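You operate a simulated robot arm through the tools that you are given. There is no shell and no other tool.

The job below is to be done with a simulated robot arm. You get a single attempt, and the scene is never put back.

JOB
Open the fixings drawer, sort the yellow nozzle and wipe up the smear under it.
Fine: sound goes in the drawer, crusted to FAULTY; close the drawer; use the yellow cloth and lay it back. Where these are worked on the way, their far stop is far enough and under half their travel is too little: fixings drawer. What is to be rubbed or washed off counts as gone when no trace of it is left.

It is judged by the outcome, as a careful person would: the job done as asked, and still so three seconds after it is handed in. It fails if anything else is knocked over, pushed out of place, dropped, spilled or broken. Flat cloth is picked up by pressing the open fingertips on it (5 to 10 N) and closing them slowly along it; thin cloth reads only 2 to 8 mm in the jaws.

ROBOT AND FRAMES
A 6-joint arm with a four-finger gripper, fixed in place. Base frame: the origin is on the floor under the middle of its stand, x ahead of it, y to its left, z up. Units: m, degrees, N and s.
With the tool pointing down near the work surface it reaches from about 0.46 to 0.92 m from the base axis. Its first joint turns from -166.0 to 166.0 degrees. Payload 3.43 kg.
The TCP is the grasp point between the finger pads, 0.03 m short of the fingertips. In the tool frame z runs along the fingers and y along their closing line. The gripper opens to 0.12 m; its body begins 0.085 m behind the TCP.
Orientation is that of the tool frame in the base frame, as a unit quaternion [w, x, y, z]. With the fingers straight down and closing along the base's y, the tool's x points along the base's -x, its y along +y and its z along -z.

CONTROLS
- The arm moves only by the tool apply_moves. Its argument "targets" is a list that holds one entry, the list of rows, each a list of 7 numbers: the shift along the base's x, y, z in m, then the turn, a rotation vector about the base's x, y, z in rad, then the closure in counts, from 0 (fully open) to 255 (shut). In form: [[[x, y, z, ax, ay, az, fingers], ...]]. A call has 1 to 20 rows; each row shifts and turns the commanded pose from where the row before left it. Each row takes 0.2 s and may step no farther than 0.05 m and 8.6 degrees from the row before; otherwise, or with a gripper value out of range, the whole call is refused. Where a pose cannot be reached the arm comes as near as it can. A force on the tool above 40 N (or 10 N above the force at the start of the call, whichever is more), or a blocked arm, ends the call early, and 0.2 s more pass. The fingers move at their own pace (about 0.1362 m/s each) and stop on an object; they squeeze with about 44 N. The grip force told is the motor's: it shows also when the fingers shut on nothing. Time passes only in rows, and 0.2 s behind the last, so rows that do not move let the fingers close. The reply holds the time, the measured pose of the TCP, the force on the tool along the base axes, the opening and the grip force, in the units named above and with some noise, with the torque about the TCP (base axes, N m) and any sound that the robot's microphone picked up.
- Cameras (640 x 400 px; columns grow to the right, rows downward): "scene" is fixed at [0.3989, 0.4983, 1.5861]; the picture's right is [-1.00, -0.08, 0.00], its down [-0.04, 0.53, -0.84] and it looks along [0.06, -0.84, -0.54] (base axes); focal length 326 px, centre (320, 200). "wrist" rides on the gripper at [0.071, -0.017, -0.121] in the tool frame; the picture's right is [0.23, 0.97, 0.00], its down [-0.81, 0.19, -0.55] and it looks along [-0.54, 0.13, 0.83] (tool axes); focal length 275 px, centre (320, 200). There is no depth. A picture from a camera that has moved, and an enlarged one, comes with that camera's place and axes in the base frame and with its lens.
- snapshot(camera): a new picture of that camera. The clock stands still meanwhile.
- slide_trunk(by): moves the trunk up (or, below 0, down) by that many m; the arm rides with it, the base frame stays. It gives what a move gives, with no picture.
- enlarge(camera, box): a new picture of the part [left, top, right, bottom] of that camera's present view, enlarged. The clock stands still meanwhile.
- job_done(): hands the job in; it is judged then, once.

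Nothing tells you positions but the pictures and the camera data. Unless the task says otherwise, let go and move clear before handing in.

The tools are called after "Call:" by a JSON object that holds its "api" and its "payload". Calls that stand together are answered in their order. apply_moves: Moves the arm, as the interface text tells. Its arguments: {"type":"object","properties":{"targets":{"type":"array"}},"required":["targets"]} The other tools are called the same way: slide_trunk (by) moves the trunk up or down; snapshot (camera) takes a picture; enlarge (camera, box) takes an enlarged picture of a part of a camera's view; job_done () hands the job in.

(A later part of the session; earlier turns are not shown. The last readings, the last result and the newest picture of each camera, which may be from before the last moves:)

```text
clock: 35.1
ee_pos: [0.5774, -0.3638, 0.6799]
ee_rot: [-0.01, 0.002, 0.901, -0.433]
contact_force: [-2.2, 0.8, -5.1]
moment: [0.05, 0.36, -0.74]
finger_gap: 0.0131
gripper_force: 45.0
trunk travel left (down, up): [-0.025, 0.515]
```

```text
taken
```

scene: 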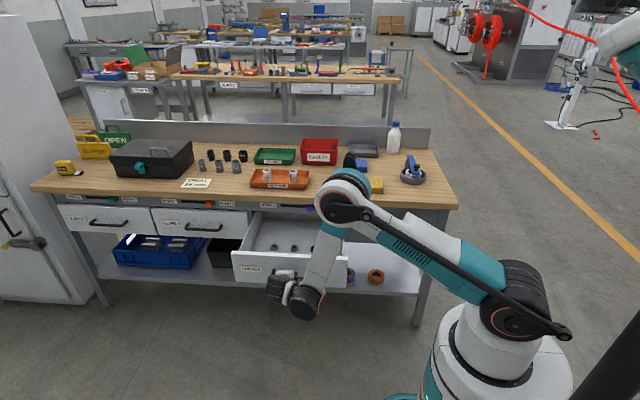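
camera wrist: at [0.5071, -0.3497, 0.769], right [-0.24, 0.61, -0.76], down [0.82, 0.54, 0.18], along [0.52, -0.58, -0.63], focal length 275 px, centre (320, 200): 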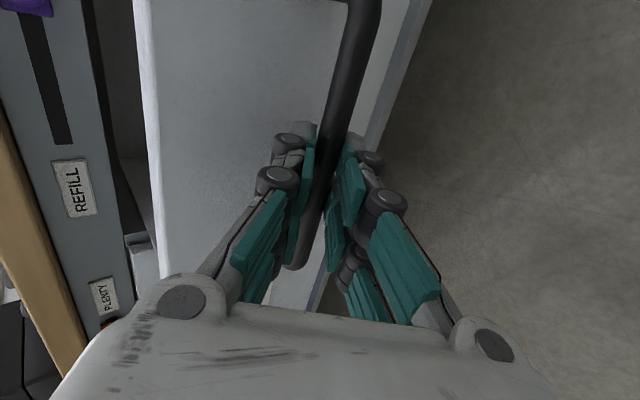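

The drawer is roughly 27 cm out with no stop felt yet; I'll continue carefully.

Call:
{"api": "apply_moves", "payload": {"targets": [[[0, 0.003, 0.0, 0, 0, 0, 255], [0, 0.004, 0.0, 0, 0, 0, 255], [0, 0.004, 0, 0, 0, 0, 255], [0, 0.004, 0, 0, 0, 0, 255], [0, 0.004, 0, 0, 0, 0, 255], [0, 0.004, 0, 0, 0, 0, 255], [0, 0.004, 0, 0, 0, 0, 255], [0, 0.004, 0, 0, 0, 0, 255], [0, 0, 0, 0, 0, 0, 255]]]}}

Call:
{"api": "enlarge", "payload": {"camera": "scene", "box": [200, 190, 400, 315]}}

```text
clock: 37.1
ee_pos: [0.5769, -0.3311, 0.6793]
ee_rot: [-0.011, 0.001, 0.901, -0.433]
contact_force: [-7.6, 0.8, -6.1]
moment: [0.07, -0.45, 0.42]
finger_gap: 0.0134
gripper_force: 45.3
trunk travel left (down, up): [-0.025, 0.515]
```

```text
3.20 times, centred on (300, 252) of scene
camera zoom: at [0.3989, 0.4983, 1.5861], right [-1.0, -0.08, 0.0], down [-0.04, 0.53, -0.84], along [0.06, -0.84, -0.54], focal length 1043 px, centre (384, 32)
```

zoom: 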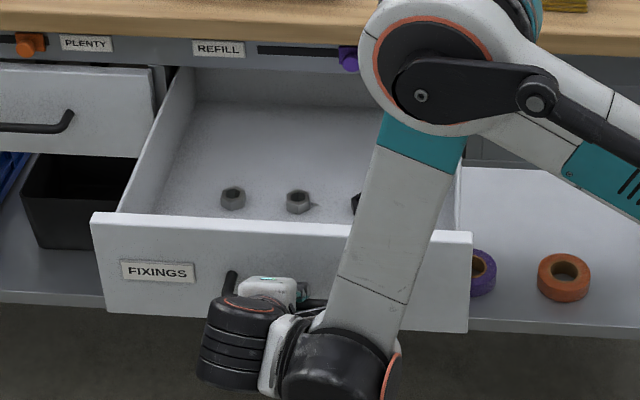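

Call:
{"api": "apply_moves", "payload": {"targets": [[[0, 0.003, 0.0, 0, 0, 0, 255], [0, 0.003, 0.0, 0, 0, 0, 255], [0, 0.003, 0, 0, 0, 0, 255], [0, 0.003, 0, 0, 0, 0, 255], [0, 0.003, 0, 0, 0, 0, 255], [0, 0.003, 0, 0, 0, 0, 255], [0, 0, 0, 0, 0, 0, 255]]]}}

```text
clock: 37.8
ee_pos: [0.5761, -0.3305, 0.6797]
ee_rot: [-0.013, 0.004, 0.9, -0.435]
contact_force: [-2.2, -32.4, -6.2]
moment: [-0.22, 0.45, -0.39]
finger_gap: 0.0136
gripper_force: 44.9
trunk travel left (down, up): [-0.025, 0.515]
stopped in row 3: the force on the tool passed its limit at 43 N (the readings are from after the stop); the commanded pose is now the measured one
```

A firm reaction at about 30 cm: the drawer is at its far stop. I'll loosen the fingers slightly and back off the handle.

Call:
{"api": "apply_moves", "payload": {"targets": [[[0, -0.001, 0, 0, 0, 0, 205], [0, 0, 0, 0, 0, 0, 195], [0, 0.004, 0.003, 0, 0, 0, 195], [0, 0.012, 0.009, 0, 0, 0, 190], [0, 0.015, 0.012, 0, 0, 0, 180], [0, 0.02, 0.016, 0, 0, 0, 120], [0, 0.02, 0.016, 0, 0, 0, 60], [0, 0.01, 0.02, 0, 0, 0, 0], [0, 0, 0, 0, 0, 0, 0]]]}}

Call:
{"api": "snapshot", "payload": {"camera": "wrist"}}

Call:
{"api": "snapshot", "payload": {"camera": "scene"}}

```text
clock: 39.8
ee_pos: [0.5771, -0.2473, 0.7566]
ee_rot: [-0.011, 0.003, 0.901, -0.434]
contact_force: [-0.3, 0.4, 0.9]
moment: [0.01, 0.0, 0.0]
finger_gap: 0.1201
gripper_force: 0.1
trunk travel left (down, up): [-0.025, 0.515]
```

```text
taken
camera wrist: at [0.5085, -0.1618, 0.8457], right [-0.23, 0.61, -0.76], down [0.82, 0.54, 0.18], along [0.52, -0.58, -0.63], focal length 275 px, centre (320, 200)
```

wrist: 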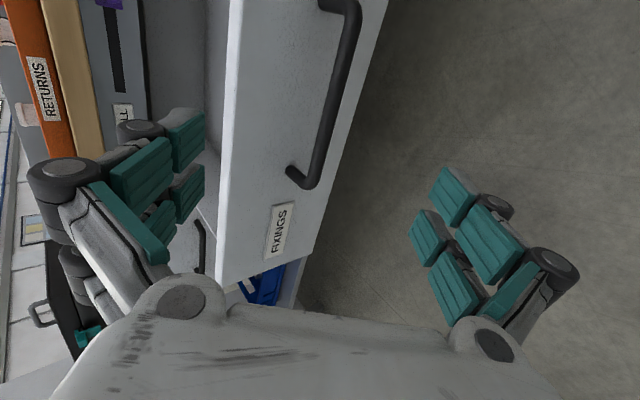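

```text
taken
```

scene: 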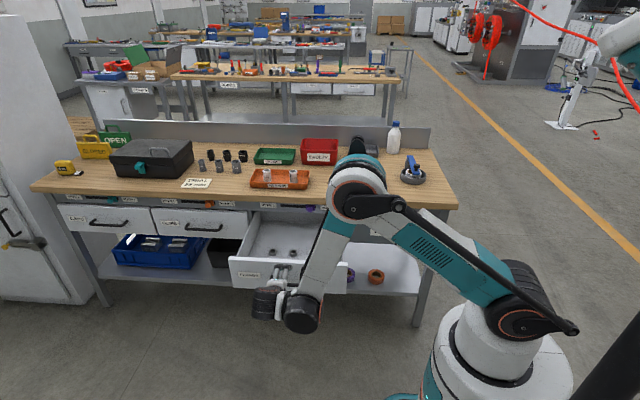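

The drawer stands fully open. I'll raise the trunk back and bring the tool upright, then head over the nozzle.

Call:
{"api": "slide_trunk", "payload": {"by": 0.15}}

Call:
{"api": "apply_moves", "payload": {"targets": [[[0, 0, 0.02, 0.13, 0, 0, 0], [0, -0.01, 0.02, 0.13, 0, 0, 0], [0, -0.01, 0.02, 0.13, 0, 0, 0], [-0.01, -0.02, 0.02, 0.13, 0, 0, 0], [-0.01, -0.02, 0.02, 0.13, 0, 0, 0], [-0.01, -0.03, 0.02, 0.13, 0, 0, 0], [-0.01, -0.03, 0.02, 0.118, 0, 0, 0], [-0.01, -0.03, 0.0, 0, 0, 0, 0], [0, 0, 0, 0, 0, 0, 0]]]}}

Call:
{"api": "snapshot", "payload": {"camera": "scene"}}

Call:
{"api": "snapshot", "payload": {"camera": "wrist"}}

```text
clock: 41.5
ee_pos: [0.5769, -0.247, 0.9057]
ee_rot: [-0.01, 0.002, 0.901, -0.434]
contact_force: [0.3, 0.0, 0.1]
moment: [-0.01, -0.01, -0.01]
finger_gap: 0.12
gripper_force: 0.0
trunk travel left (down, up): [-0.175, 0.365]
```

```text
clock: 43.5
ee_pos: [0.529, -0.3976, 1.0464]
ee_rot: [-0.011, -0.002, 1.0, 0.0]
contact_force: [0.0, -0.8, -0.2]
moment: [0.01, -0.06, 0.0]
finger_gap: 0.1201
gripper_force: 0.1
trunk travel left (down, up): [-0.175, 0.365]
```

```text
taken
```

scene: 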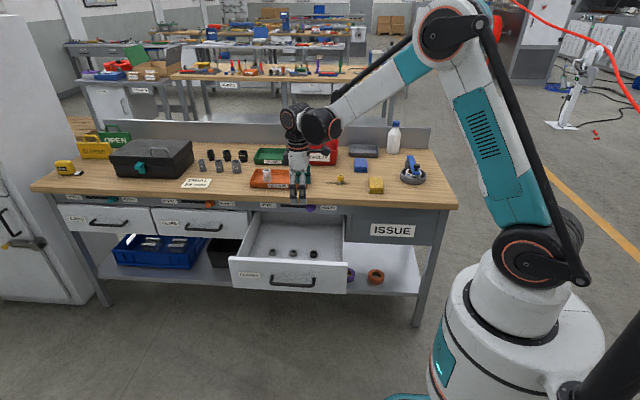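

```text
taken
camera wrist: at [0.4606, -0.4144, 1.1687], right [-0.24, 0.97, 0.0], down [0.82, 0.2, 0.53], along [0.52, 0.13, -0.85], focal length 275 px, centre (320, 200)
```

wrist: 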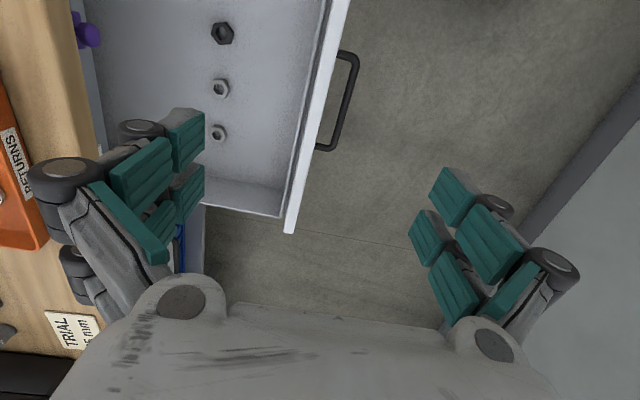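

The drawer interior shows three hex nuts near the front panel, leaving plenty of space behind them. Now I'll move above the nozzle and straighten the small residual tilt.

Call:
{"api": "apply_moves", "payload": {"targets": [[[-0.0138, -0.0447, -0.005, 0, -0.022, 0, 0], [-0.0138, -0.0447, -0.005, 0, 0, 0, 0], [-0.0138, -0.0447, -0.005, 0, 0, 0, 0], [-0.0138, -0.0447, -0.005, 0, 0, 0, 0], [-0.0138, -0.0447, -0.005, 0, 0, 0, 0], [-0.0138, -0.0447, -0.005, 0, 0, 0, 0], [-0.0138, -0.0447, -0.005, 0, 0, 0, 0], [-0.0138, -0.0447, -0.005, 0, 0, 0, 0], [-0.0136, -0.0447, -0.005, 0, 0, 0, 0], [0, 0, 0, 0, 0, 0, 0]]]}}

Call:
{"api": "snapshot", "payload": {"camera": "wrist"}}

Call:
{"api": "snapshot", "payload": {"camera": "scene"}}

```text
clock: 45.7
ee_pos: [0.4012, -0.7989, 0.9987]
ee_rot: [0.0, -0.003, 1.0, -0.001]
contact_force: [0.5, -0.5, -1.2]
moment: [0.04, 0.02, 0.01]
finger_gap: 0.1201
gripper_force: 0.0
trunk travel left (down, up): [-0.175, 0.365]
```

```text
taken
camera wrist: at [0.331, -0.8159, 1.1202], right [-0.24, 0.97, 0.0], down [0.81, 0.2, 0.55], along [0.54, 0.13, -0.83], focal length 275 px, centre (320, 200)
```

wrist: 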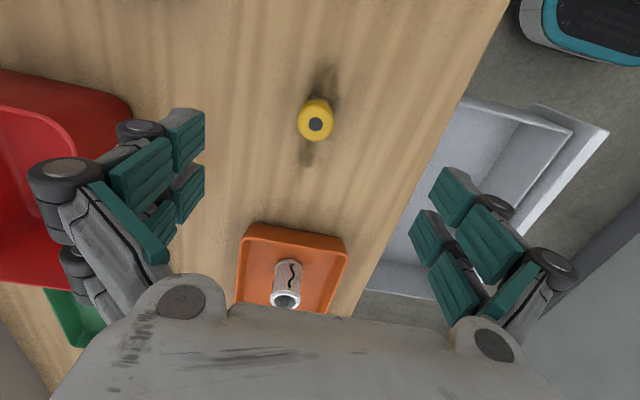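

```text
taken
```

scene: 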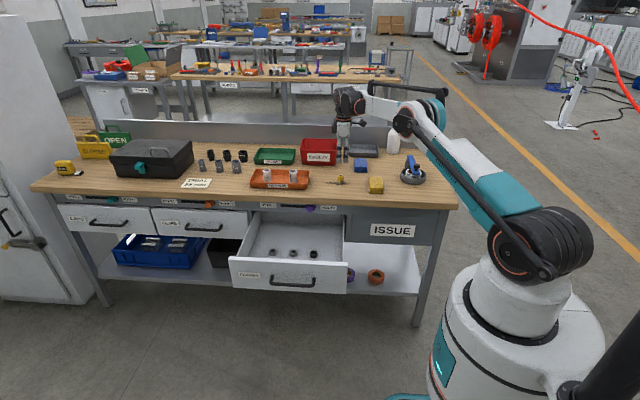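

Call:
{"api": "enlarge", "payload": {"camera": "wrist", "box": [230, 40, 410, 190]}}

```text
2.67 times, centred on (320, 115) of wrist
camera zoom: at [0.331, -0.8159, 1.1202], right [-0.24, 0.97, 0.0], down [0.81, 0.2, 0.55], along [0.54, 0.13, -0.83], focal length 734 px, centre (320, 427)
```

zoom: 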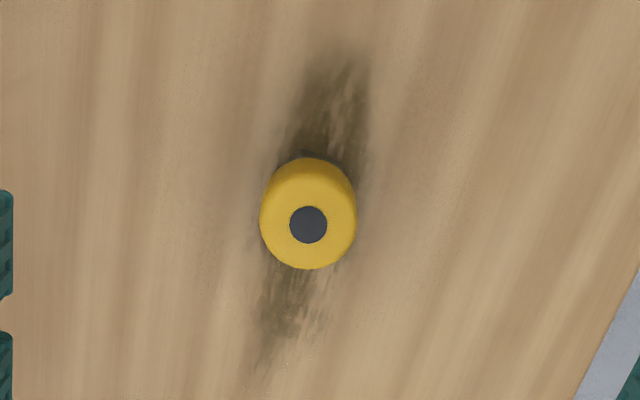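

The nozzle is centred at about (0.406, -0.802); the smear runs along x from about 0.353 to 0.49. I'll descend around the nozzle with fingertips just above the bench.

Call:
{"api": "apply_moves", "payload": {"targets": [[[0.0025, -0.0015, -0.02, 0, 0, 0, 0], [0.0025, -0.0015, -0.02, 0, 0, 0, 0], [0, 0, -0.02, 0, 0, 0, 60], [0, 0, -0.02, 0, 0, 0, 90], [0, 0, -0.018, 0, 0, 0, 90], [0, 0, -0.012, 0, 0, 0, 90], [0, 0, 0, 0, 0, 0, 90]]]}}

Call:
{"api": "snapshot", "payload": {"camera": "wrist"}}

Call:
{"api": "enlarge", "payload": {"camera": "scene", "box": [290, 140, 390, 202]}}

```text
clock: 47.3
ee_pos: [0.4072, -0.8008, 0.8889]
ee_rot: [0.001, -0.002, 1.0, -0.003]
contact_force: [0.1, 0.6, -0.3]
moment: [-0.02, 0.02, 0.01]
finger_gap: 0.0776
gripper_force: 0.0
trunk travel left (down, up): [-0.175, 0.365]
```

```text
taken
camera wrist: at [0.3364, -0.8167, 1.01], right [-0.23, 0.97, 0.0], down [0.81, 0.2, 0.55], along [0.54, 0.13, -0.83], focal length 275 px, centre (320, 200)
```

wrist: 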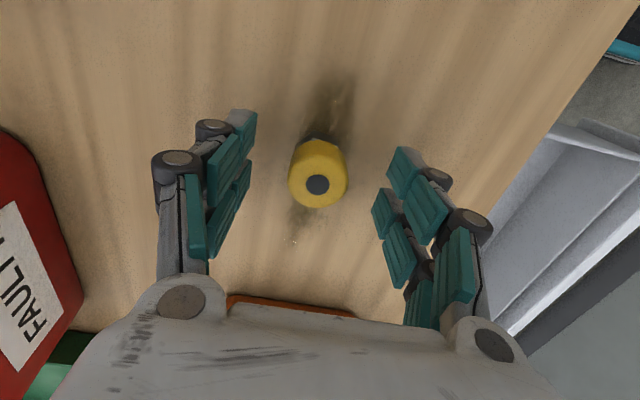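

```text
6.40 times, centred on (340, 171) of scene
camera zoom: at [0.3989, 0.4983, 1.5861], right [-1.0, -0.08, 0.0], down [-0.04, 0.53, -0.84], along [0.06, -0.84, -0.54], focal length 2087 px, centre (192, 386)
```

zoom: 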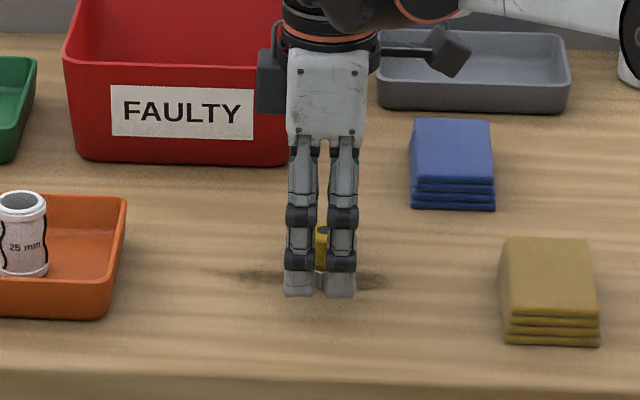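

The nozzle sits centred between the fingers. I'll close and then lift.

Call:
{"api": "apply_moves", "payload": {"targets": [[[0, 0, -0.002, 0, 0, 0, 140], [0, 0, 0, 0, 0, 0, 180], [0, 0, 0, 0, 0, 0, 220], [0, 0, 0, 0, 0, 0, 255], [0, 0, 0, 0, 0, 0, 255]]]}}

```text
clock: 48.5
ee_pos: [0.4074, -0.7995, 0.889]
ee_rot: [0.0, -0.003, 1.0, -0.001]
contact_force: [-0.1, 0.3, 0.5]
moment: [-0.01, -0.02, -0.03]
finger_gap: 0.0289
gripper_force: 44.1
trunk travel left (down, up): [-0.175, 0.365]
```

Held at 29 mm. Lifting straight up.

Call:
{"api": "apply_moves", "payload": {"targets": [[[0, 0, 0.01, 0, 0, 0, 255], [0, 0, 0.02, 0, 0, 0, 255], [0, 0, 0.03, 0, 0, 0, 255], [0, 0.01, 0.04, 0, 0, 0, 255], [0, 0.02, 0.04, 0, 0, 0, 255], [0, 0.03, 0.03, 0, 0, 0, 255], [0, 0, 0, 0, 0, 0, 255]]]}}

Call:
{"api": "snapshot", "payload": {"camera": "wrist"}}

Call:
{"api": "enlarge", "payload": {"camera": "scene", "box": [290, 110, 400, 205]}}

```text
clock: 50.1
ee_pos: [0.4096, -0.7417, 1.0612]
ee_rot: [-0.001, -0.003, 1.0, -0.001]
contact_force: [-0.2, 0.4, -0.4]
moment: [-0.01, 0.0, 0.01]
finger_gap: 0.0
gripper_force: 33.3
trunk travel left (down, up): [-0.175, 0.365]
```

```text
taken
camera wrist: at [0.3377, -0.7593, 1.1821], right [-0.23, 0.97, 0.0], down [0.81, 0.2, 0.55], along [0.54, 0.13, -0.83], focal length 275 px, centre (320, 200)
```

wrist: 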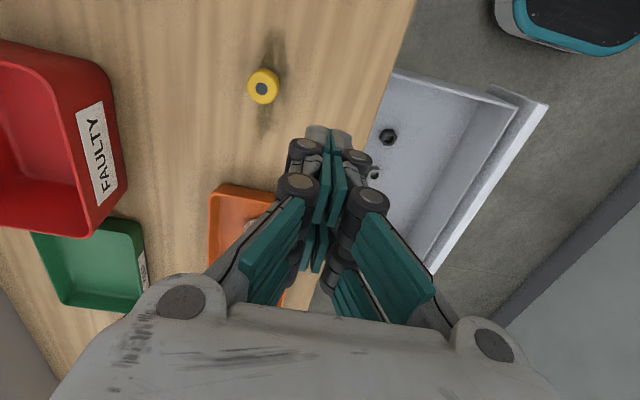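

```text
4.21 times, centred on (345, 158) of scene
camera zoom: at [0.3989, 0.4983, 1.5861], right [-1.0, -0.08, 0.0], down [-0.04, 0.53, -0.84], along [0.06, -0.84, -0.54], focal length 1373 px, centre (215, 379)
```

zoom: 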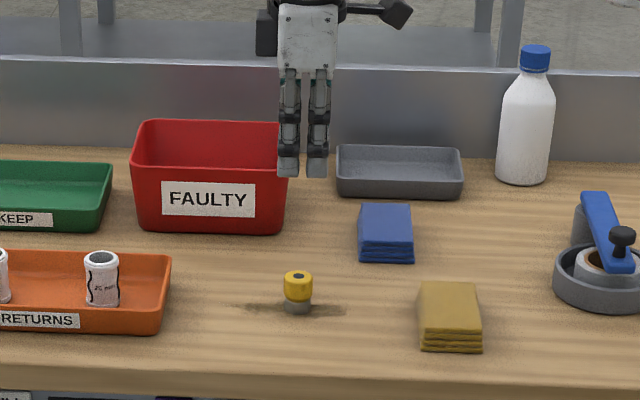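

The fingers slipped off: I had only the rounded top of the cap. The nozzle is still standing exactly where it was. I'll reopen, return and grip lower.

Call:
{"api": "apply_moves", "payload": {"targets": [[[0, 0, 0, 0, 0, 0, 120], [0, -0.02, -0.02, 0, 0, 0, 60], [-0.001, -0.02, -0.03, 0, 0, 0, 60], [-0.001, -0.02, -0.03, 0, 0, 0, 60], [0, 0, -0.03, 0, 0, 0, 60], [0, 0, -0.03, 0, 0, 0, 60], [0, 0, -0.03, 0, 0, 0, 90], [0, 0, -0.006, 0, 0, 0, 90], [0, 0, 0, 0, 0, 0, 90]]]}}

Call:
{"api": "enlarge", "payload": {"camera": "scene", "box": [310, 150, 370, 195]}}

Call:
{"api": "snapshot", "payload": {"camera": "wrist"}}

```text
clock: 52.1
ee_pos: [0.4037, -0.7999, 0.8843]
ee_rot: [0.0, -0.003, 1.0, -0.002]
contact_force: [0.6, -0.4, 0.1]
moment: [-0.01, -0.02, 0.01]
finger_gap: 0.0775
gripper_force: 0.0
out of reach, approached as far as the arm can: row 8
trunk travel left (down, up): [-0.175, 0.365]
```

```text
8.89 times, centred on (340, 172) of scene
camera zoom: at [0.3989, 0.4983, 1.5861], right [-1.0, -0.08, 0.0], down [-0.04, 0.53, -0.84], along [0.06, -0.84, -0.54], focal length 2898 px, centre (142, 444)
```

zoom: 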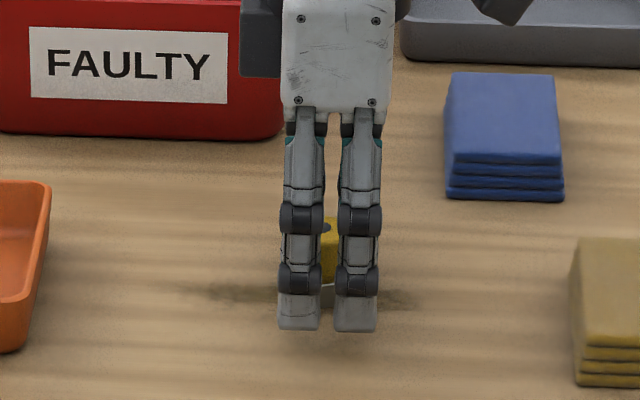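

```text
taken
camera wrist: at [0.3326, -0.8166, 1.0049], right [-0.23, 0.97, 0.0], down [0.81, 0.2, 0.55], along [0.54, 0.13, -0.83], focal length 275 px, centre (320, 200)
```

wrist: 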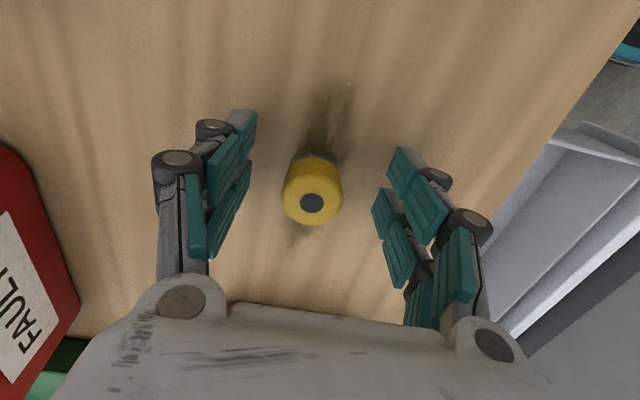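

The arm's reach limits it here; lowering the trunk should give more room. I'll rise, lower the trunk 10 cm, then come back down lower on the nozzle.

Call:
{"api": "apply_moves", "payload": {"targets": [[[0, 0, 0.03, 0, 0, 0, 90], [0, 0, 0.03, 0, 0, 0, 90], [0, 0, 0.03, 0, 0, 0, 90], [0, 0, 0.03, 0, 0, 0, 90], [0, 0, 0, 0, 0, 0, 90]]]}}

Call:
{"api": "slide_trunk", "payload": {"by": -0.1}}

Call:
{"api": "apply_moves", "payload": {"targets": [[[0.005, -0.001, 0, 0, 0, 0, 90], [0, 0, 0, 0, 0, 0, 90]]]}}

Call:
{"api": "snapshot", "payload": {"camera": "wrist"}}

```text
clock: 53.3
ee_pos: [0.4041, -0.8003, 1.0054]
ee_rot: [0.0, -0.002, 1.0, -0.001]
contact_force: [0.6, 0.5, 0.2]
moment: [0.0, -0.01, -0.01]
finger_gap: 0.0776
gripper_force: 0.0
trunk travel left (down, up): [-0.175, 0.365]
```

```text
clock: 54.6
ee_pos: [0.4027, -0.8011, 0.9044]
ee_rot: [0.0, -0.003, 1.0, -0.002]
contact_force: [0.4, 0.0, 0.4]
moment: [0.05, 0.03, 0.01]
finger_gap: 0.0777
gripper_force: 0.1
trunk travel left (down, up): [-0.075, 0.465]
```

```text
clock: 55.2
ee_pos: [0.4088, -0.8009, 0.9039]
ee_rot: [0.0, -0.004, 1.0, -0.001]
contact_force: [-1.4, -0.4, -0.5]
moment: [0.02, 0.04, -0.04]
finger_gap: 0.0777
gripper_force: 0.0
trunk travel left (down, up): [-0.075, 0.465]
```

```text
taken
camera wrist: at [0.3378, -0.8184, 1.0248], right [-0.23, 0.97, 0.0], down [0.81, 0.2, 0.55], along [0.54, 0.13, -0.83], focal length 275 px, centre (320, 200)
```

wrist: 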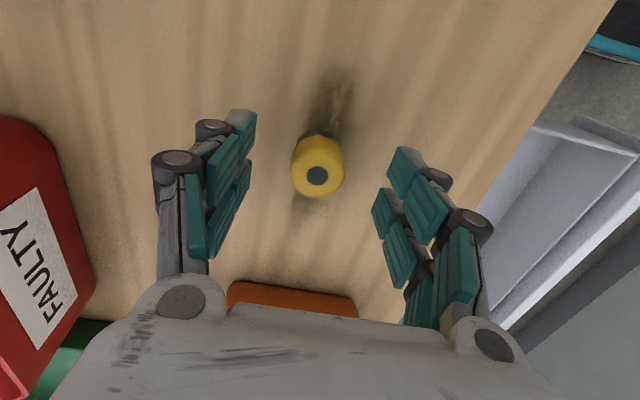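

Call:
{"api": "apply_moves", "payload": {"targets": [[[0.001, -0.001, -0.008, 0, 0, 0, 90], [0, 0, -0.008, 0, 0, 0, 90], [0, 0, -0.006, 0, 0, 0, 90], [0, 0, -0.004, 0, 0, 0, 90], [0, 0, 0, 0, 0, 0, 90]]]}}

Call:
{"api": "enlarge", "payload": {"camera": "scene", "box": [310, 150, 370, 195]}}

```text
clock: 56.5
ee_pos: [0.409, -0.803, 0.8787]
ee_rot: [0.001, -0.003, 1.0, 0.0]
contact_force: [0.1, -0.3, -0.7]
moment: [-0.01, 0.01, -0.02]
finger_gap: 0.0777
gripper_force: 0.0
trunk travel left (down, up): [-0.075, 0.465]
```

```text
8.89 times, centred on (340, 172) of scene
camera zoom: at [0.3989, 0.4983, 1.5861], right [-1.0, -0.08, 0.0], down [-0.04, 0.53, -0.84], along [0.06, -0.84, -0.54], focal length 2898 px, centre (142, 444)
```

zoom: 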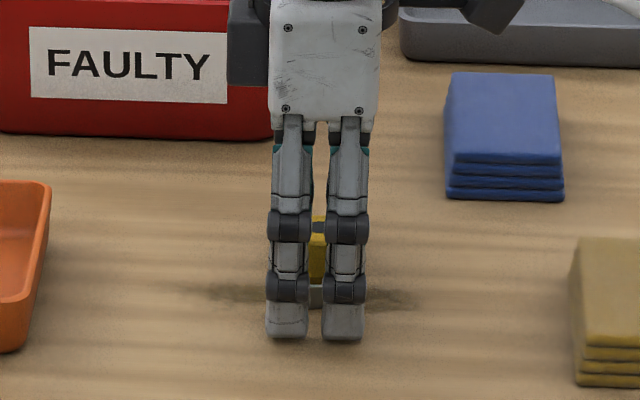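

The fingertips are about 4 mm above the bench now, well down the nozzle. Closing gradually.

Call:
{"api": "apply_moves", "payload": {"targets": [[[0, 0, 0.001, 0, 0, 0, 140], [0, 0, 0, 0, 0, 0, 180], [0, 0, 0, 0, 0, 0, 220], [0, 0, 0, 0, 0, 0, 255], [0, 0, 0, 0, 0, 0, 255]]]}}

Call:
{"api": "snapshot", "payload": {"camera": "wrist"}}

Call:
{"api": "enlarge", "payload": {"camera": "scene", "box": [310, 150, 370, 195]}}

```text
clock: 57.6
ee_pos: [0.4093, -0.8034, 0.88]
ee_rot: [0.0, -0.003, 1.0, -0.001]
contact_force: [-0.7, -0.1, 1.7]
moment: [0.0, 0.0, 0.01]
finger_gap: 0.0281
gripper_force: 43.8
trunk travel left (down, up): [-0.075, 0.465]
```

```text
taken
camera wrist: at [0.3383, -0.8191, 1.0005], right [-0.23, 0.97, 0.0], down [0.81, 0.2, 0.55], along [0.54, 0.13, -0.83], focal length 275 px, centre (320, 200)
```

wrist: 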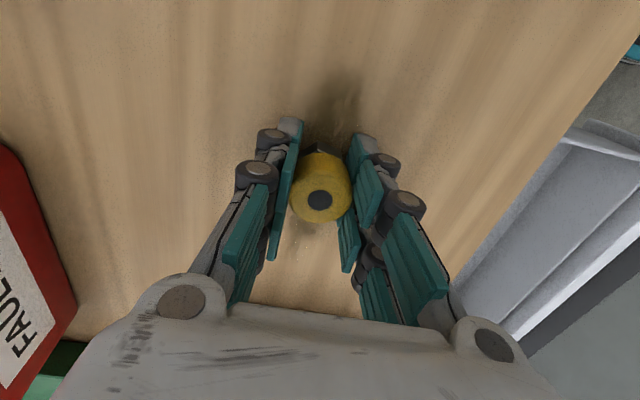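

```text
8.89 times, centred on (340, 172) of scene
camera zoom: at [0.3989, 0.4983, 1.5861], right [-1.0, -0.08, 0.0], down [-0.04, 0.53, -0.84], along [0.06, -0.84, -0.54], focal length 2898 px, centre (142, 444)
```

zoom: 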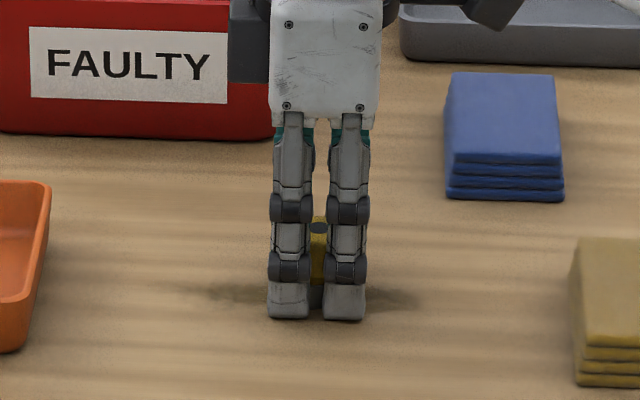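

Call:
{"api": "apply_moves", "payload": {"targets": [[[0, 0, 0.005, 0, 0, 0, 255], [0, 0, 0.01, 0, 0, 0, 255], [0, 0, 0.015, 0, 0, 0, 255], [0, 0, 0.02, 0, 0, 0, 255], [0, 0, 0.0, 0, 0, 0, 255]]]}}

Call:
{"api": "enlarge", "payload": {"camera": "scene", "box": [310, 140, 370, 185]}}

```text
clock: 58.9
ee_pos: [0.4091, -0.8025, 0.9314]
ee_rot: [0.0, -0.002, 1.0, -0.001]
contact_force: [0.0, 0.3, -0.6]
moment: [0.0, -0.03, 0.01]
finger_gap: 0.0276
gripper_force: 43.6
trunk travel left (down, up): [-0.075, 0.465]
```

```text
8.89 times, centred on (340, 162) of scene
camera zoom: at [0.3989, 0.4983, 1.5861], right [-1.0, -0.08, 0.0], down [-0.04, 0.53, -0.84], along [0.06, -0.84, -0.54], focal length 2898 px, centre (142, 533)
```

zoom: 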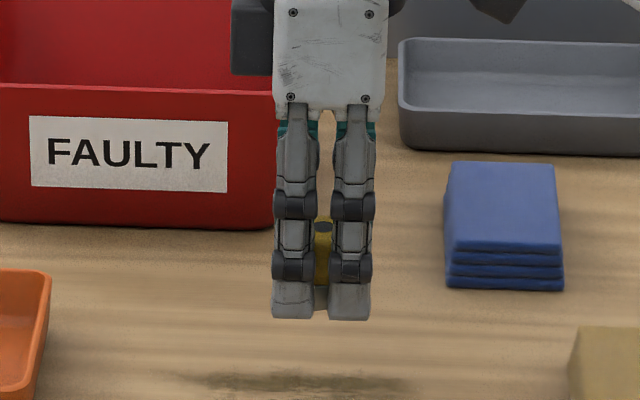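

The nozzle is firmly held. I'll lift it to a clear spot over the front and tilt it so the scene camera can see its underside.

Call:
{"api": "apply_moves", "payload": {"targets": [[[0, 0.01, 0.03, 0, 0, 0, 255], [0, 0.03, 0.03, 0, 0, 0, 255], [0, 0.03, 0.03, 0, 0, 0, 255], [0, 0.03, 0.03, 0.05, 0, 0, 255], [0, 0.03, 0.02, 0.1, 0, 0, 255], [0, 0.03, 0.02, 0.13, 0, 0, 255], [0, 0.03, 0.01, 0.13, 0, 0, 255], [0, 0.03, 0.0, 0.13, 0, 0, 255], [0, 0.03, 0.0, 0.13, 0, 0, 255], [0, 0.03, 0.0, 0.13, 0, 0, 255], [0, 0.02, 0.0, 0.13, 0, 0, 255], [0, 0, 0, 0.13, 0, 0, 255], [0, 0, 0, 0, 0, 0, 255]]]}}

Call:
{"api": "snapshot", "payload": {"camera": "scene"}}

```text
clock: 61.6
ee_pos: [0.4522, -0.5071, 1.0993]
ee_rot: [0.048, 0.017, 0.954, 0.297]
contact_force: [-0.6, 0.0, -0.4]
moment: [-0.01, -0.04, 0.01]
finger_gap: 0.028
gripper_force: 43.4
out of reach, approached as far as the arm can: row 8, 9, 10, 11, 12
trunk travel left (down, up): [-0.075, 0.465]
```

```text
taken
```

scene: 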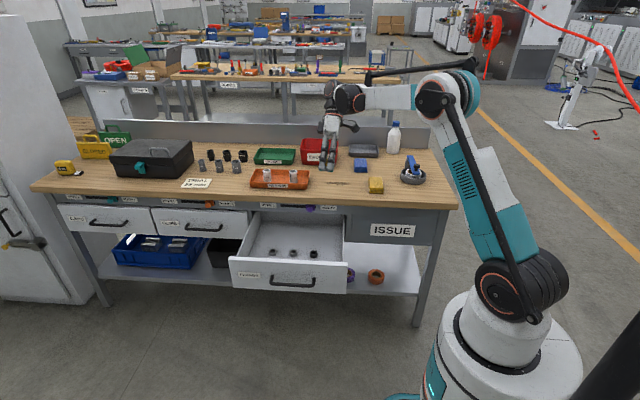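

Call:
{"api": "enlarge", "payload": {"camera": "scene", "box": [300, 130, 360, 180]}}

Call:
{"api": "enlarge", "payload": {"camera": "scene", "box": [316, 154, 340, 174]}}

Call:
{"api": "snapshot", "payload": {"camera": "wrist"}}

```text
8.00 times, centred on (330, 155) of scene
camera zoom: at [0.3989, 0.4983, 1.5861], right [-1.0, -0.08, 0.0], down [-0.04, 0.53, -0.84], along [0.06, -0.84, -0.54], focal length 2608 px, centre (240, 560)
```

zoom: 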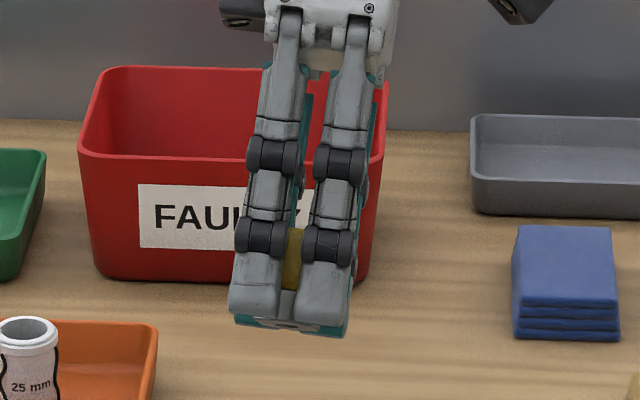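

```text
16.00 times, centred on (328, 164) of scene
camera zoom: at [0.3989, 0.4983, 1.5861], right [-1.0, -0.08, 0.0], down [-0.04, 0.53, -0.84], along [0.06, -0.84, -0.54], focal length 5217 px, centre (192, 776)
```

zoom: 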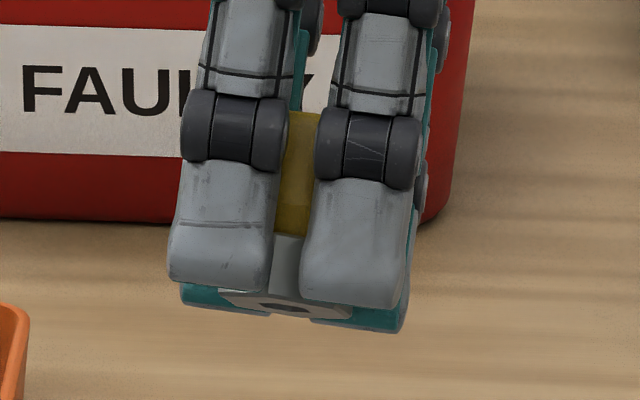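

```text
taken
camera wrist: at [0.3691, -0.5832, 1.1824], right [-0.23, 0.82, 0.53], down [0.75, -0.2, 0.63], along [0.62, 0.54, -0.57], focal length 275 px, centre (320, 200)
```

wrist: 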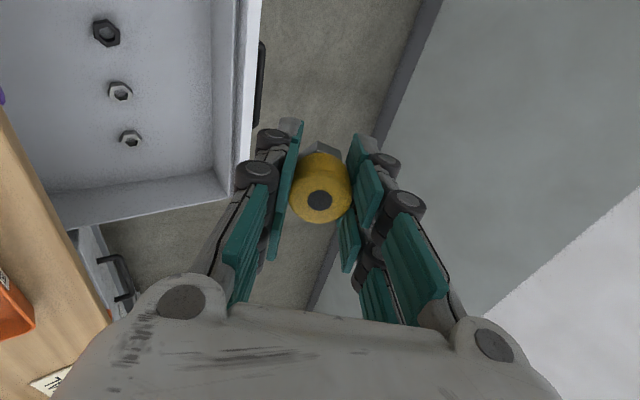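

I can already see part of the underside and it looks like clean metal with a bore. Raising the trunk will give the scene camera a better angle on it.

Call:
{"api": "slide_trunk", "payload": {"by": 0.38}}

Call:
{"api": "snapshot", "payload": {"camera": "scene"}}

```text
clock: 65.3
ee_pos: [0.4523, -0.5064, 1.4777]
ee_rot: [0.048, 0.017, 0.953, 0.297]
contact_force: [-0.1, 0.8, -0.3]
moment: [-0.01, -0.02, 0.0]
finger_gap: 0.0282
gripper_force: 44.2
trunk travel left (down, up): [-0.455, 0.085]
```

```text
taken
```

scene: 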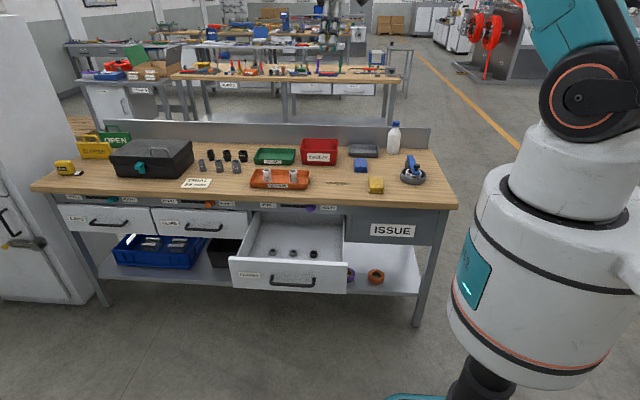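

Call:
{"api": "enlarge", "payload": {"camera": "scene", "box": [310, 20, 350, 55]}}

Call:
{"api": "enlarge", "payload": {"camera": "scene", "box": [318, 36, 342, 54]}}

Call:
{"api": "enlarge", "payload": {"camera": "scene", "box": [310, 165, 400, 215]}}

```text
11.43 times, centred on (330, 38) of scene
camera zoom: at [0.3989, 0.4983, 1.5861], right [-1.0, -0.08, 0.0], down [-0.04, 0.53, -0.84], along [0.06, -0.84, -0.54], focal length 3726 px, centre (206, 2057)
```

zoom: 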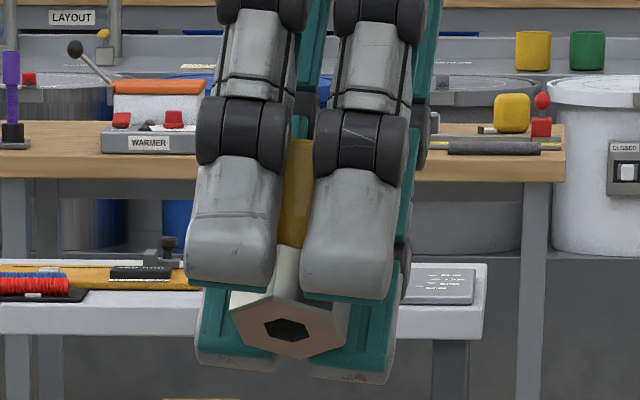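

```text
16.00 times, centred on (330, 45) of scene
camera zoom: at [0.3989, 0.4983, 1.5861], right [-1.0, -0.08, 0.0], down [-0.04, 0.53, -0.84], along [0.06, -0.84, -0.54], focal length 5217 px, centre (160, 2680)
```

zoom: 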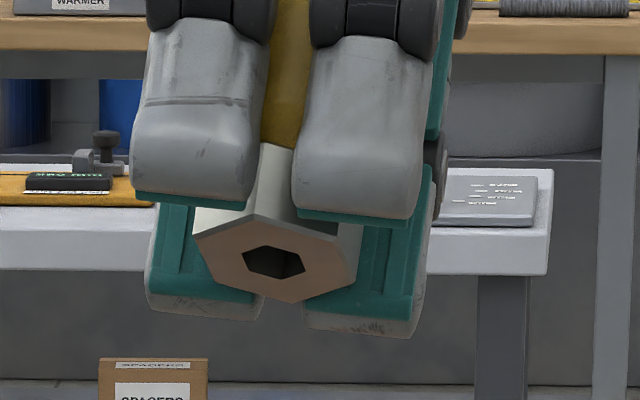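

```text
7.11 times, centred on (355, 190) of scene
camera zoom: at [0.3989, 0.4983, 1.5861], right [-1.0, -0.08, 0.0], down [-0.04, 0.53, -0.84], along [0.06, -0.84, -0.54], focal length 2319 px, centre (71, 271)
```

zoom: 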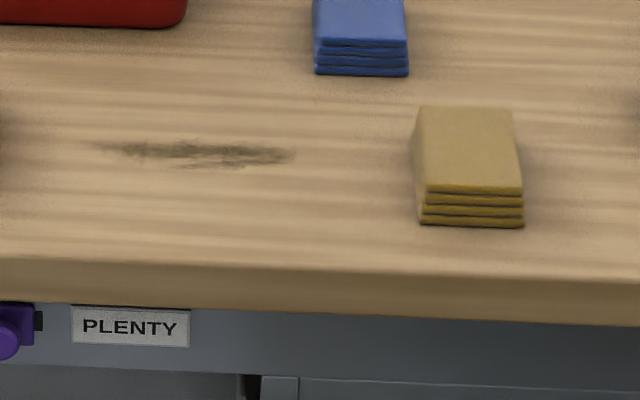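

The underside appears tan rather than grey. I'll zoom in as far as possible to tell whether that is a crust or just lighting on metal.

Call:
{"api": "enlarge", "payload": {"camera": "scene", "box": [324, 46, 335, 53]}}

Call:
{"api": "enlarge", "payload": {"camera": "scene", "box": [322, 30, 342, 43]}}

```text
16.00 times, centred on (330, 50) of scene
camera zoom: at [0.3989, 0.4983, 1.5861], right [-1.0, -0.08, 0.0], down [-0.04, 0.53, -0.84], along [0.06, -0.84, -0.54], focal length 5217 px, centre (168, 2608)
```

zoom: 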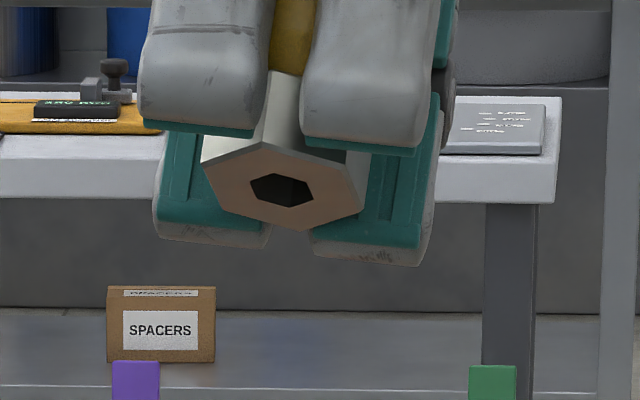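

```text
16.00 times, centred on (332, 36) of scene
camera zoom: at [0.3989, 0.4983, 1.5861], right [-1.0, -0.08, 0.0], down [-0.04, 0.53, -0.84], along [0.06, -0.84, -0.54], focal length 5217 px, centre (128, 2816)
```

zoom: 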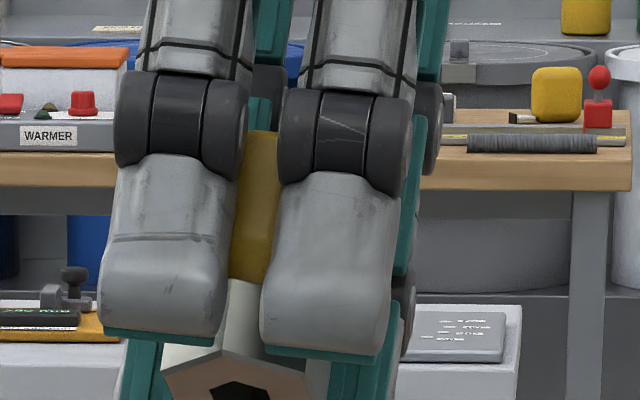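

The underside is a smooth, sharp-edged hex face with a clear bore, with no lumps: it reads as clean metal catching warm light. For certainty I'll level the tool and turn it 90° to show the flanks between the fingers to the camera.

Call:
{"api": "apply_moves", "payload": {"targets": [[[0, 0, 0, -0.12, 0.02, 0.01, 255], [0, 0, 0, -0.12, 0.02, 0.01, 255], [0, 0, 0, -0.12, 0.02, 0.01, 255], [0, 0, 0, -0.12, 0.02, 0.006, 255], [0, 0, 0, -0.12, 0.016, 0, 255], [0, 0, 0, 0, 0, 0.14, 255], [0, 0, 0, 0, 0, 0.14, 255], [0, 0, 0, 0, 0, 0.14, 255], [0, 0, 0, 0, 0, 0.14, 255], [0, 0, 0, 0, 0, 0.14, 255], [0, 0, 0, 0, 0, 0.14, 255], [0, 0, 0, 0, 0, 0.14, 255], [0, 0, 0, 0, 0, 0.14, 255], [0, 0, 0, 0, 0, 0.14, 255], [0, 0, 0, 0, 0, 0.14, 255], [0, 0, 0, 0, 0, 0.14, 255], [0, 0, 0, 0, 0, 0, 255]]]}}

Call:
{"api": "snapshot", "payload": {"camera": "scene"}}

```text
clock: 68.9
ee_pos: [0.4521, -0.5066, 1.4786]
ee_rot: [-0.001, -0.696, 0.718, 0.001]
contact_force: [-0.3, -0.2, -1.0]
moment: [0.01, 0.0, 0.0]
finger_gap: 0.0279
gripper_force: 44.3
trunk travel left (down, up): [-0.455, 0.085]
```

```text
taken
```

scene: 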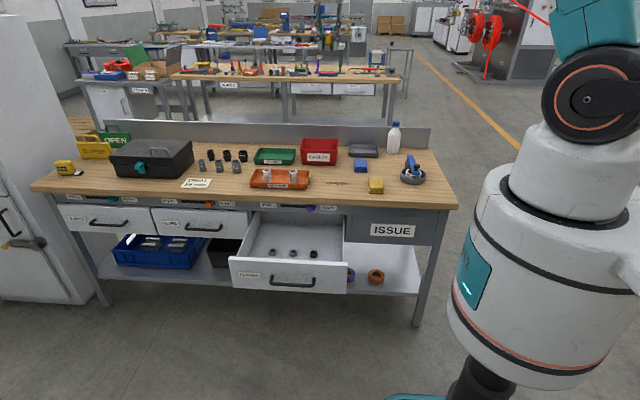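

Call:
{"api": "enlarge", "payload": {"camera": "scene", "box": [312, 20, 340, 55]}}

Call:
{"api": "enlarge", "payload": {"camera": "scene", "box": [316, 26, 330, 36]}}

```text
11.43 times, centred on (326, 38) of scene
camera zoom: at [0.3989, 0.4983, 1.5861], right [-1.0, -0.08, 0.0], down [-0.04, 0.53, -0.84], along [0.06, -0.84, -0.54], focal length 3726 px, centre (251, 2057)
```

zoom: 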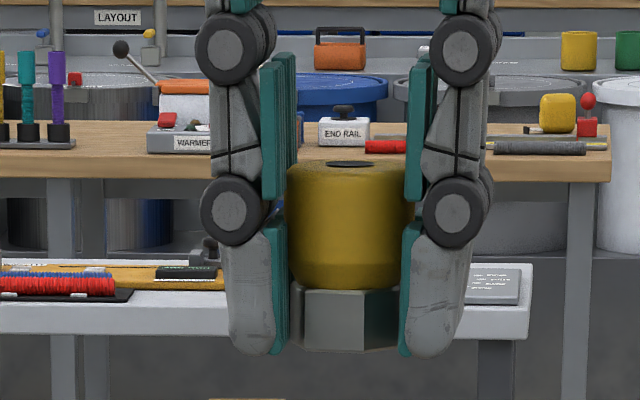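

```text
16.00 times, centred on (323, 31) of scene
camera zoom: at [0.3989, 0.4983, 1.5861], right [-1.0, -0.08, 0.0], down [-0.04, 0.53, -0.84], along [0.06, -0.84, -0.54], focal length 5217 px, centre (272, 2904)
```

zoom: 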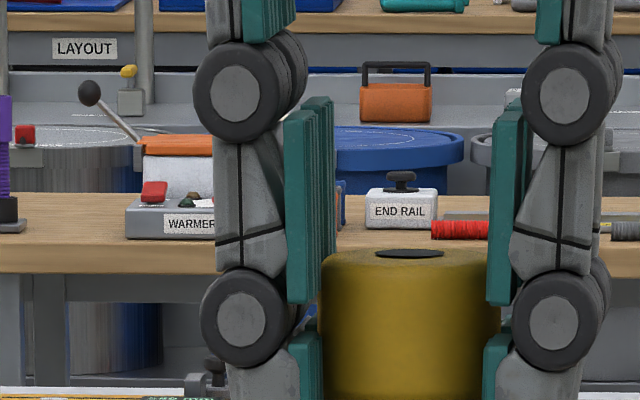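

That flank is clean, and with all the other views the nozzle is sound, so it belongs in the drawer. I'll lower the trunk and carry it over the drawer's free area, around (0.56, -0.48).

Call:
{"api": "slide_trunk", "payload": {"by": -0.38}}

Call:
{"api": "apply_moves", "payload": {"targets": [[[0.01, 0.002, -0.005, 0, 0, -0.14, 255], [0.01, 0.002, -0.01, 0, 0, -0.14, 255], [0.01, 0.002, -0.01, 0, 0, -0.14, 255], [0.01, 0.002, -0.01, 0, 0, -0.14, 255], [0.01, 0.002, -0.01, 0, 0, -0.14, 255], [0.01, 0.002, -0.015, 0, 0, -0.14, 255], [0.01, 0.002, -0.015, 0, 0, -0.14, 255], [0.01, 0.002, -0.015, 0, 0, -0.14, 255], [0.01, 0.002, -0.015, 0, 0, -0.14, 255], [0.01, 0.002, -0.015, 0, 0, -0.14, 255], [0.008, 0.002, -0.015, 0, 0, -0.14, 255], [0, 0, 0, 0, 0, 0, 255]]]}}

Call:
{"api": "snapshot", "payload": {"camera": "wrist"}}

Call:
{"api": "snapshot", "payload": {"camera": "scene"}}

```text
clock: 72.6
ee_pos: [0.4525, -0.5066, 1.0979]
ee_rot: [-0.001, -0.697, 0.717, 0.001]
contact_force: [0.4, 0.2, -0.5]
moment: [0.02, -0.02, 0.04]
finger_gap: 0.0278
gripper_force: 44.6
trunk travel left (down, up): [-0.075, 0.465]
```

```text
clock: 75.2
ee_pos: [0.5608, -0.4849, 0.9629]
ee_rot: [-0.001, 0.0, 1.0, 0.001]
contact_force: [0.8, 0.8, 0.6]
moment: [0.0, -0.01, -0.02]
finger_gap: 0.0279
gripper_force: 43.5
trunk travel left (down, up): [-0.075, 0.465]
```

```text
taken
camera wrist: at [0.4901, -0.5005, 1.0839], right [-0.23, 0.97, 0.0], down [0.81, 0.19, 0.55], along [0.54, 0.13, -0.83], focal length 275 px, centre (320, 200)
```

wrist: 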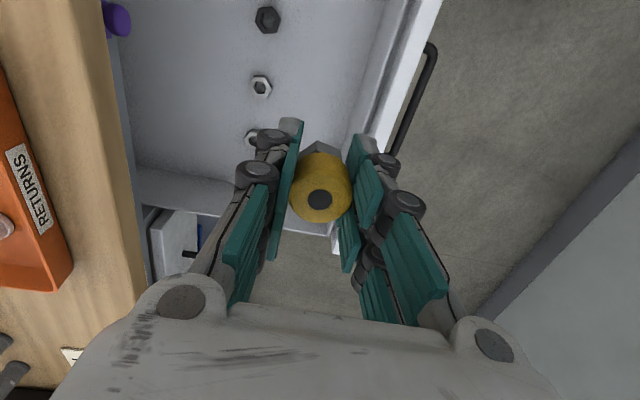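

```text
taken
```

scene: 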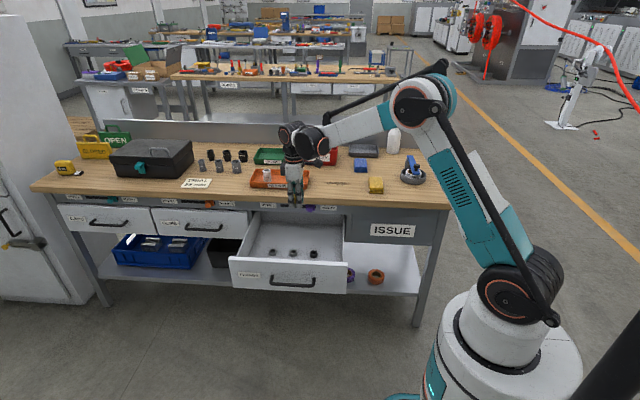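

The nuts sit at about y -0.57, and the front wall's inner side at y -0.396, so (0.56, -0.485) is free. I'll descend into the drawer.

Call:
{"api": "apply_moves", "payload": {"targets": [[[0, 0, -0.03, 0, 0, 0, 255], [0, 0, -0.04, 0, 0, 0, 255], [0, 0, -0.04, 0, 0, 0, 255], [0, 0, -0.04, 0, 0, 0, 255], [0, 0, -0.04, 0, 0, 0, 255], [0, 0, -0.04, 0, 0, 0, 255], [0, 0, -0.03, 0, 0, 0, 255], [0, 0, 0, 0, 0, 0, 255]]]}}

Call:
{"api": "snapshot", "payload": {"camera": "wrist"}}

Call:
{"api": "enlarge", "payload": {"camera": "scene", "box": [220, 190, 360, 290]}}

```text
clock: 77.0
ee_pos: [0.5611, -0.4852, 0.7035]
ee_rot: [-0.001, 0.001, 1.0, 0.001]
contact_force: [1.1, 0.8, -0.6]
moment: [0.04, 0.01, 0.0]
finger_gap: 0.0279
gripper_force: 43.8
trunk travel left (down, up): [-0.075, 0.465]
```

```text
taken
camera wrist: at [0.4893, -0.5018, 0.8246], right [-0.23, 0.97, 0.0], down [0.81, 0.19, 0.55], along [0.54, 0.13, -0.83], focal length 275 px, centre (320, 200)
```

wrist: 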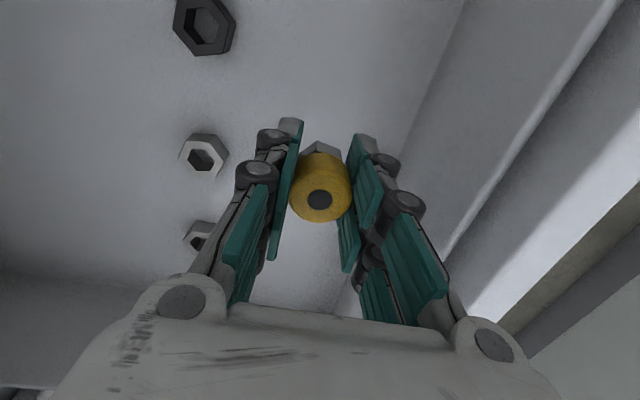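

```text
4.00 times, centred on (290, 240) of scene
camera zoom: at [0.3989, 0.4983, 1.5861], right [-1.0, -0.08, 0.0], down [-0.04, 0.53, -0.84], along [0.06, -0.84, -0.54], focal length 1304 px, centre (440, 40)
```

zoom: 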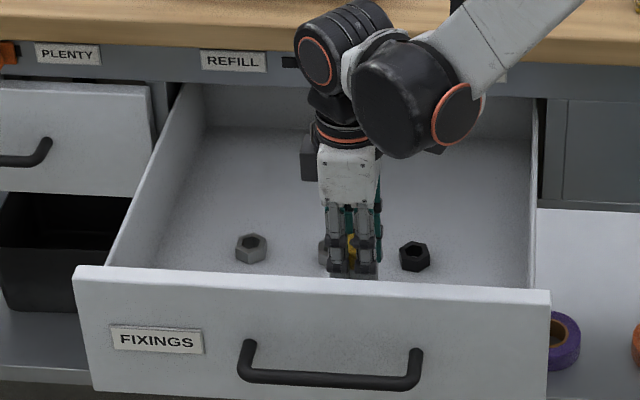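

Call:
{"api": "apply_moves", "payload": {"targets": [[[0, 0, -0.012, 0, 0, 0, 255], [0, 0, -0.012, 0, 0, 0, 255], [0, 0, -0.01, 0, 0, 0, 255], [0, 0, -0.004, 0, 0, 0, 255], [0, 0, -0.004, 0, 0, 0, 255], [0, 0, 0, 0, 0, 0, 255]]]}}

Call:
{"api": "enlarge", "payload": {"camera": "scene", "box": [280, 220, 340, 265]}}

Call:
{"api": "snapshot", "payload": {"camera": "wrist"}}

```text
clock: 78.4
ee_pos: [0.5598, -0.4849, 0.6617]
ee_rot: [-0.002, -0.001, 1.0, 0.001]
contact_force: [0.9, -0.3, 0.5]
moment: [0.02, -0.02, -0.03]
finger_gap: 0.0279
gripper_force: 43.7
trunk travel left (down, up): [-0.075, 0.465]
```

```text
8.89 times, centred on (310, 242) of scene
camera zoom: at [0.3989, 0.4983, 1.5861], right [-1.0, -0.08, 0.0], down [-0.04, 0.53, -0.84], along [0.06, -0.84, -0.54], focal length 2898 px, centre (409, -178)
```

zoom: 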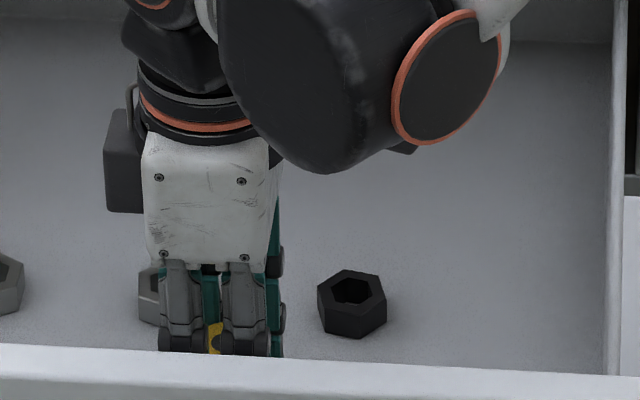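

```text
taken
camera wrist: at [0.4887, -0.501, 0.7826], right [-0.23, 0.97, 0.0], down [0.81, 0.19, 0.55], along [0.54, 0.13, -0.83], focal length 275 px, centre (320, 200)
```

wrist: 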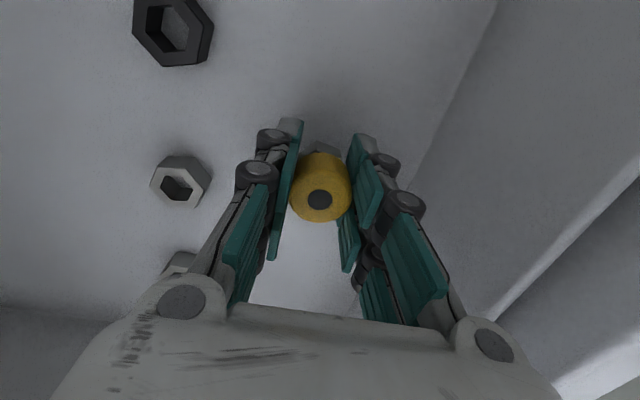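

Call:
{"api": "apply_moves", "payload": {"targets": [[[0, 0, -0.003, 0, 0, 0, 255], [0, 0, -0.003, 0, 0, 0, 255], [0, 0, -0.002, 0, 0, 0, 255], [0, 0, 0, 0, 0, 0, 255]]]}}

```text
clock: 79.4
ee_pos: [0.5608, -0.4852, 0.6531]
ee_rot: [-0.001, 0.0, 1.0, 0.0]
contact_force: [-0.5, 0.1, -0.7]
moment: [-0.01, -0.02, 0.0]
finger_gap: 0.028
gripper_force: 43.4
trunk travel left (down, up): [-0.075, 0.465]
```

Call:
{"api": "apply_moves", "payload": {"targets": [[[0, 0, -0.002, 0, 0, 0, 255], [0, 0, -0.002, 0, 0, 0, 255], [0, 0, 0, 0, 0, 0, 255]]]}}

Call:
{"api": "snapshot", "payload": {"camera": "wrist"}}

```text
clock: 80.2
ee_pos: [0.56, -0.4845, 0.6492]
ee_rot: [-0.001, 0.0, 1.0, 0.002]
contact_force: [0.6, -0.9, -0.4]
moment: [-0.01, -0.03, 0.03]
finger_gap: 0.0278
gripper_force: 44.8
trunk travel left (down, up): [-0.075, 0.465]
```

```text
taken
camera wrist: at [0.4889, -0.5014, 0.7702], right [-0.23, 0.97, 0.0], down [0.81, 0.19, 0.55], along [0.54, 0.13, -0.83], focal length 275 px, centre (320, 200)
```

wrist: 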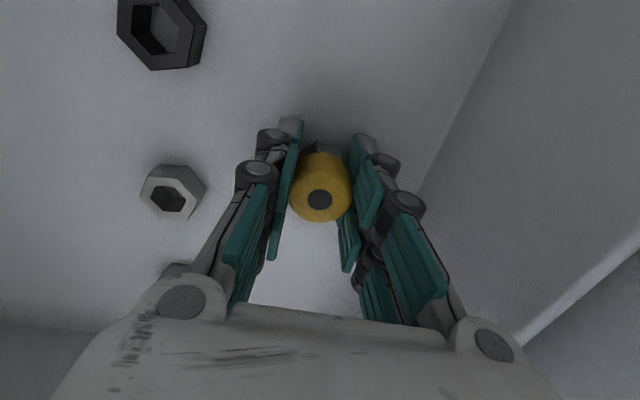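

Call:
{"api": "apply_moves", "payload": {"targets": [[[0, 0, -0.002, 0, 0, 0, 255], [0, 0, -0.002, 0, 0, 0, 255], [0, 0, -0.002, 0, 0, 0, 255], [0, 0, 0, 0, 0, 0, 255]]]}}

```text
clock: 81.2
ee_pos: [0.5603, -0.4831, 0.644]
ee_rot: [0.0, 0.0, 1.0, 0.001]
contact_force: [1.4, -3.6, 10.7]
moment: [-0.13, 0.01, 0.02]
finger_gap: 0.0278
gripper_force: 43.8
trunk travel left (down, up): [-0.075, 0.465]
```

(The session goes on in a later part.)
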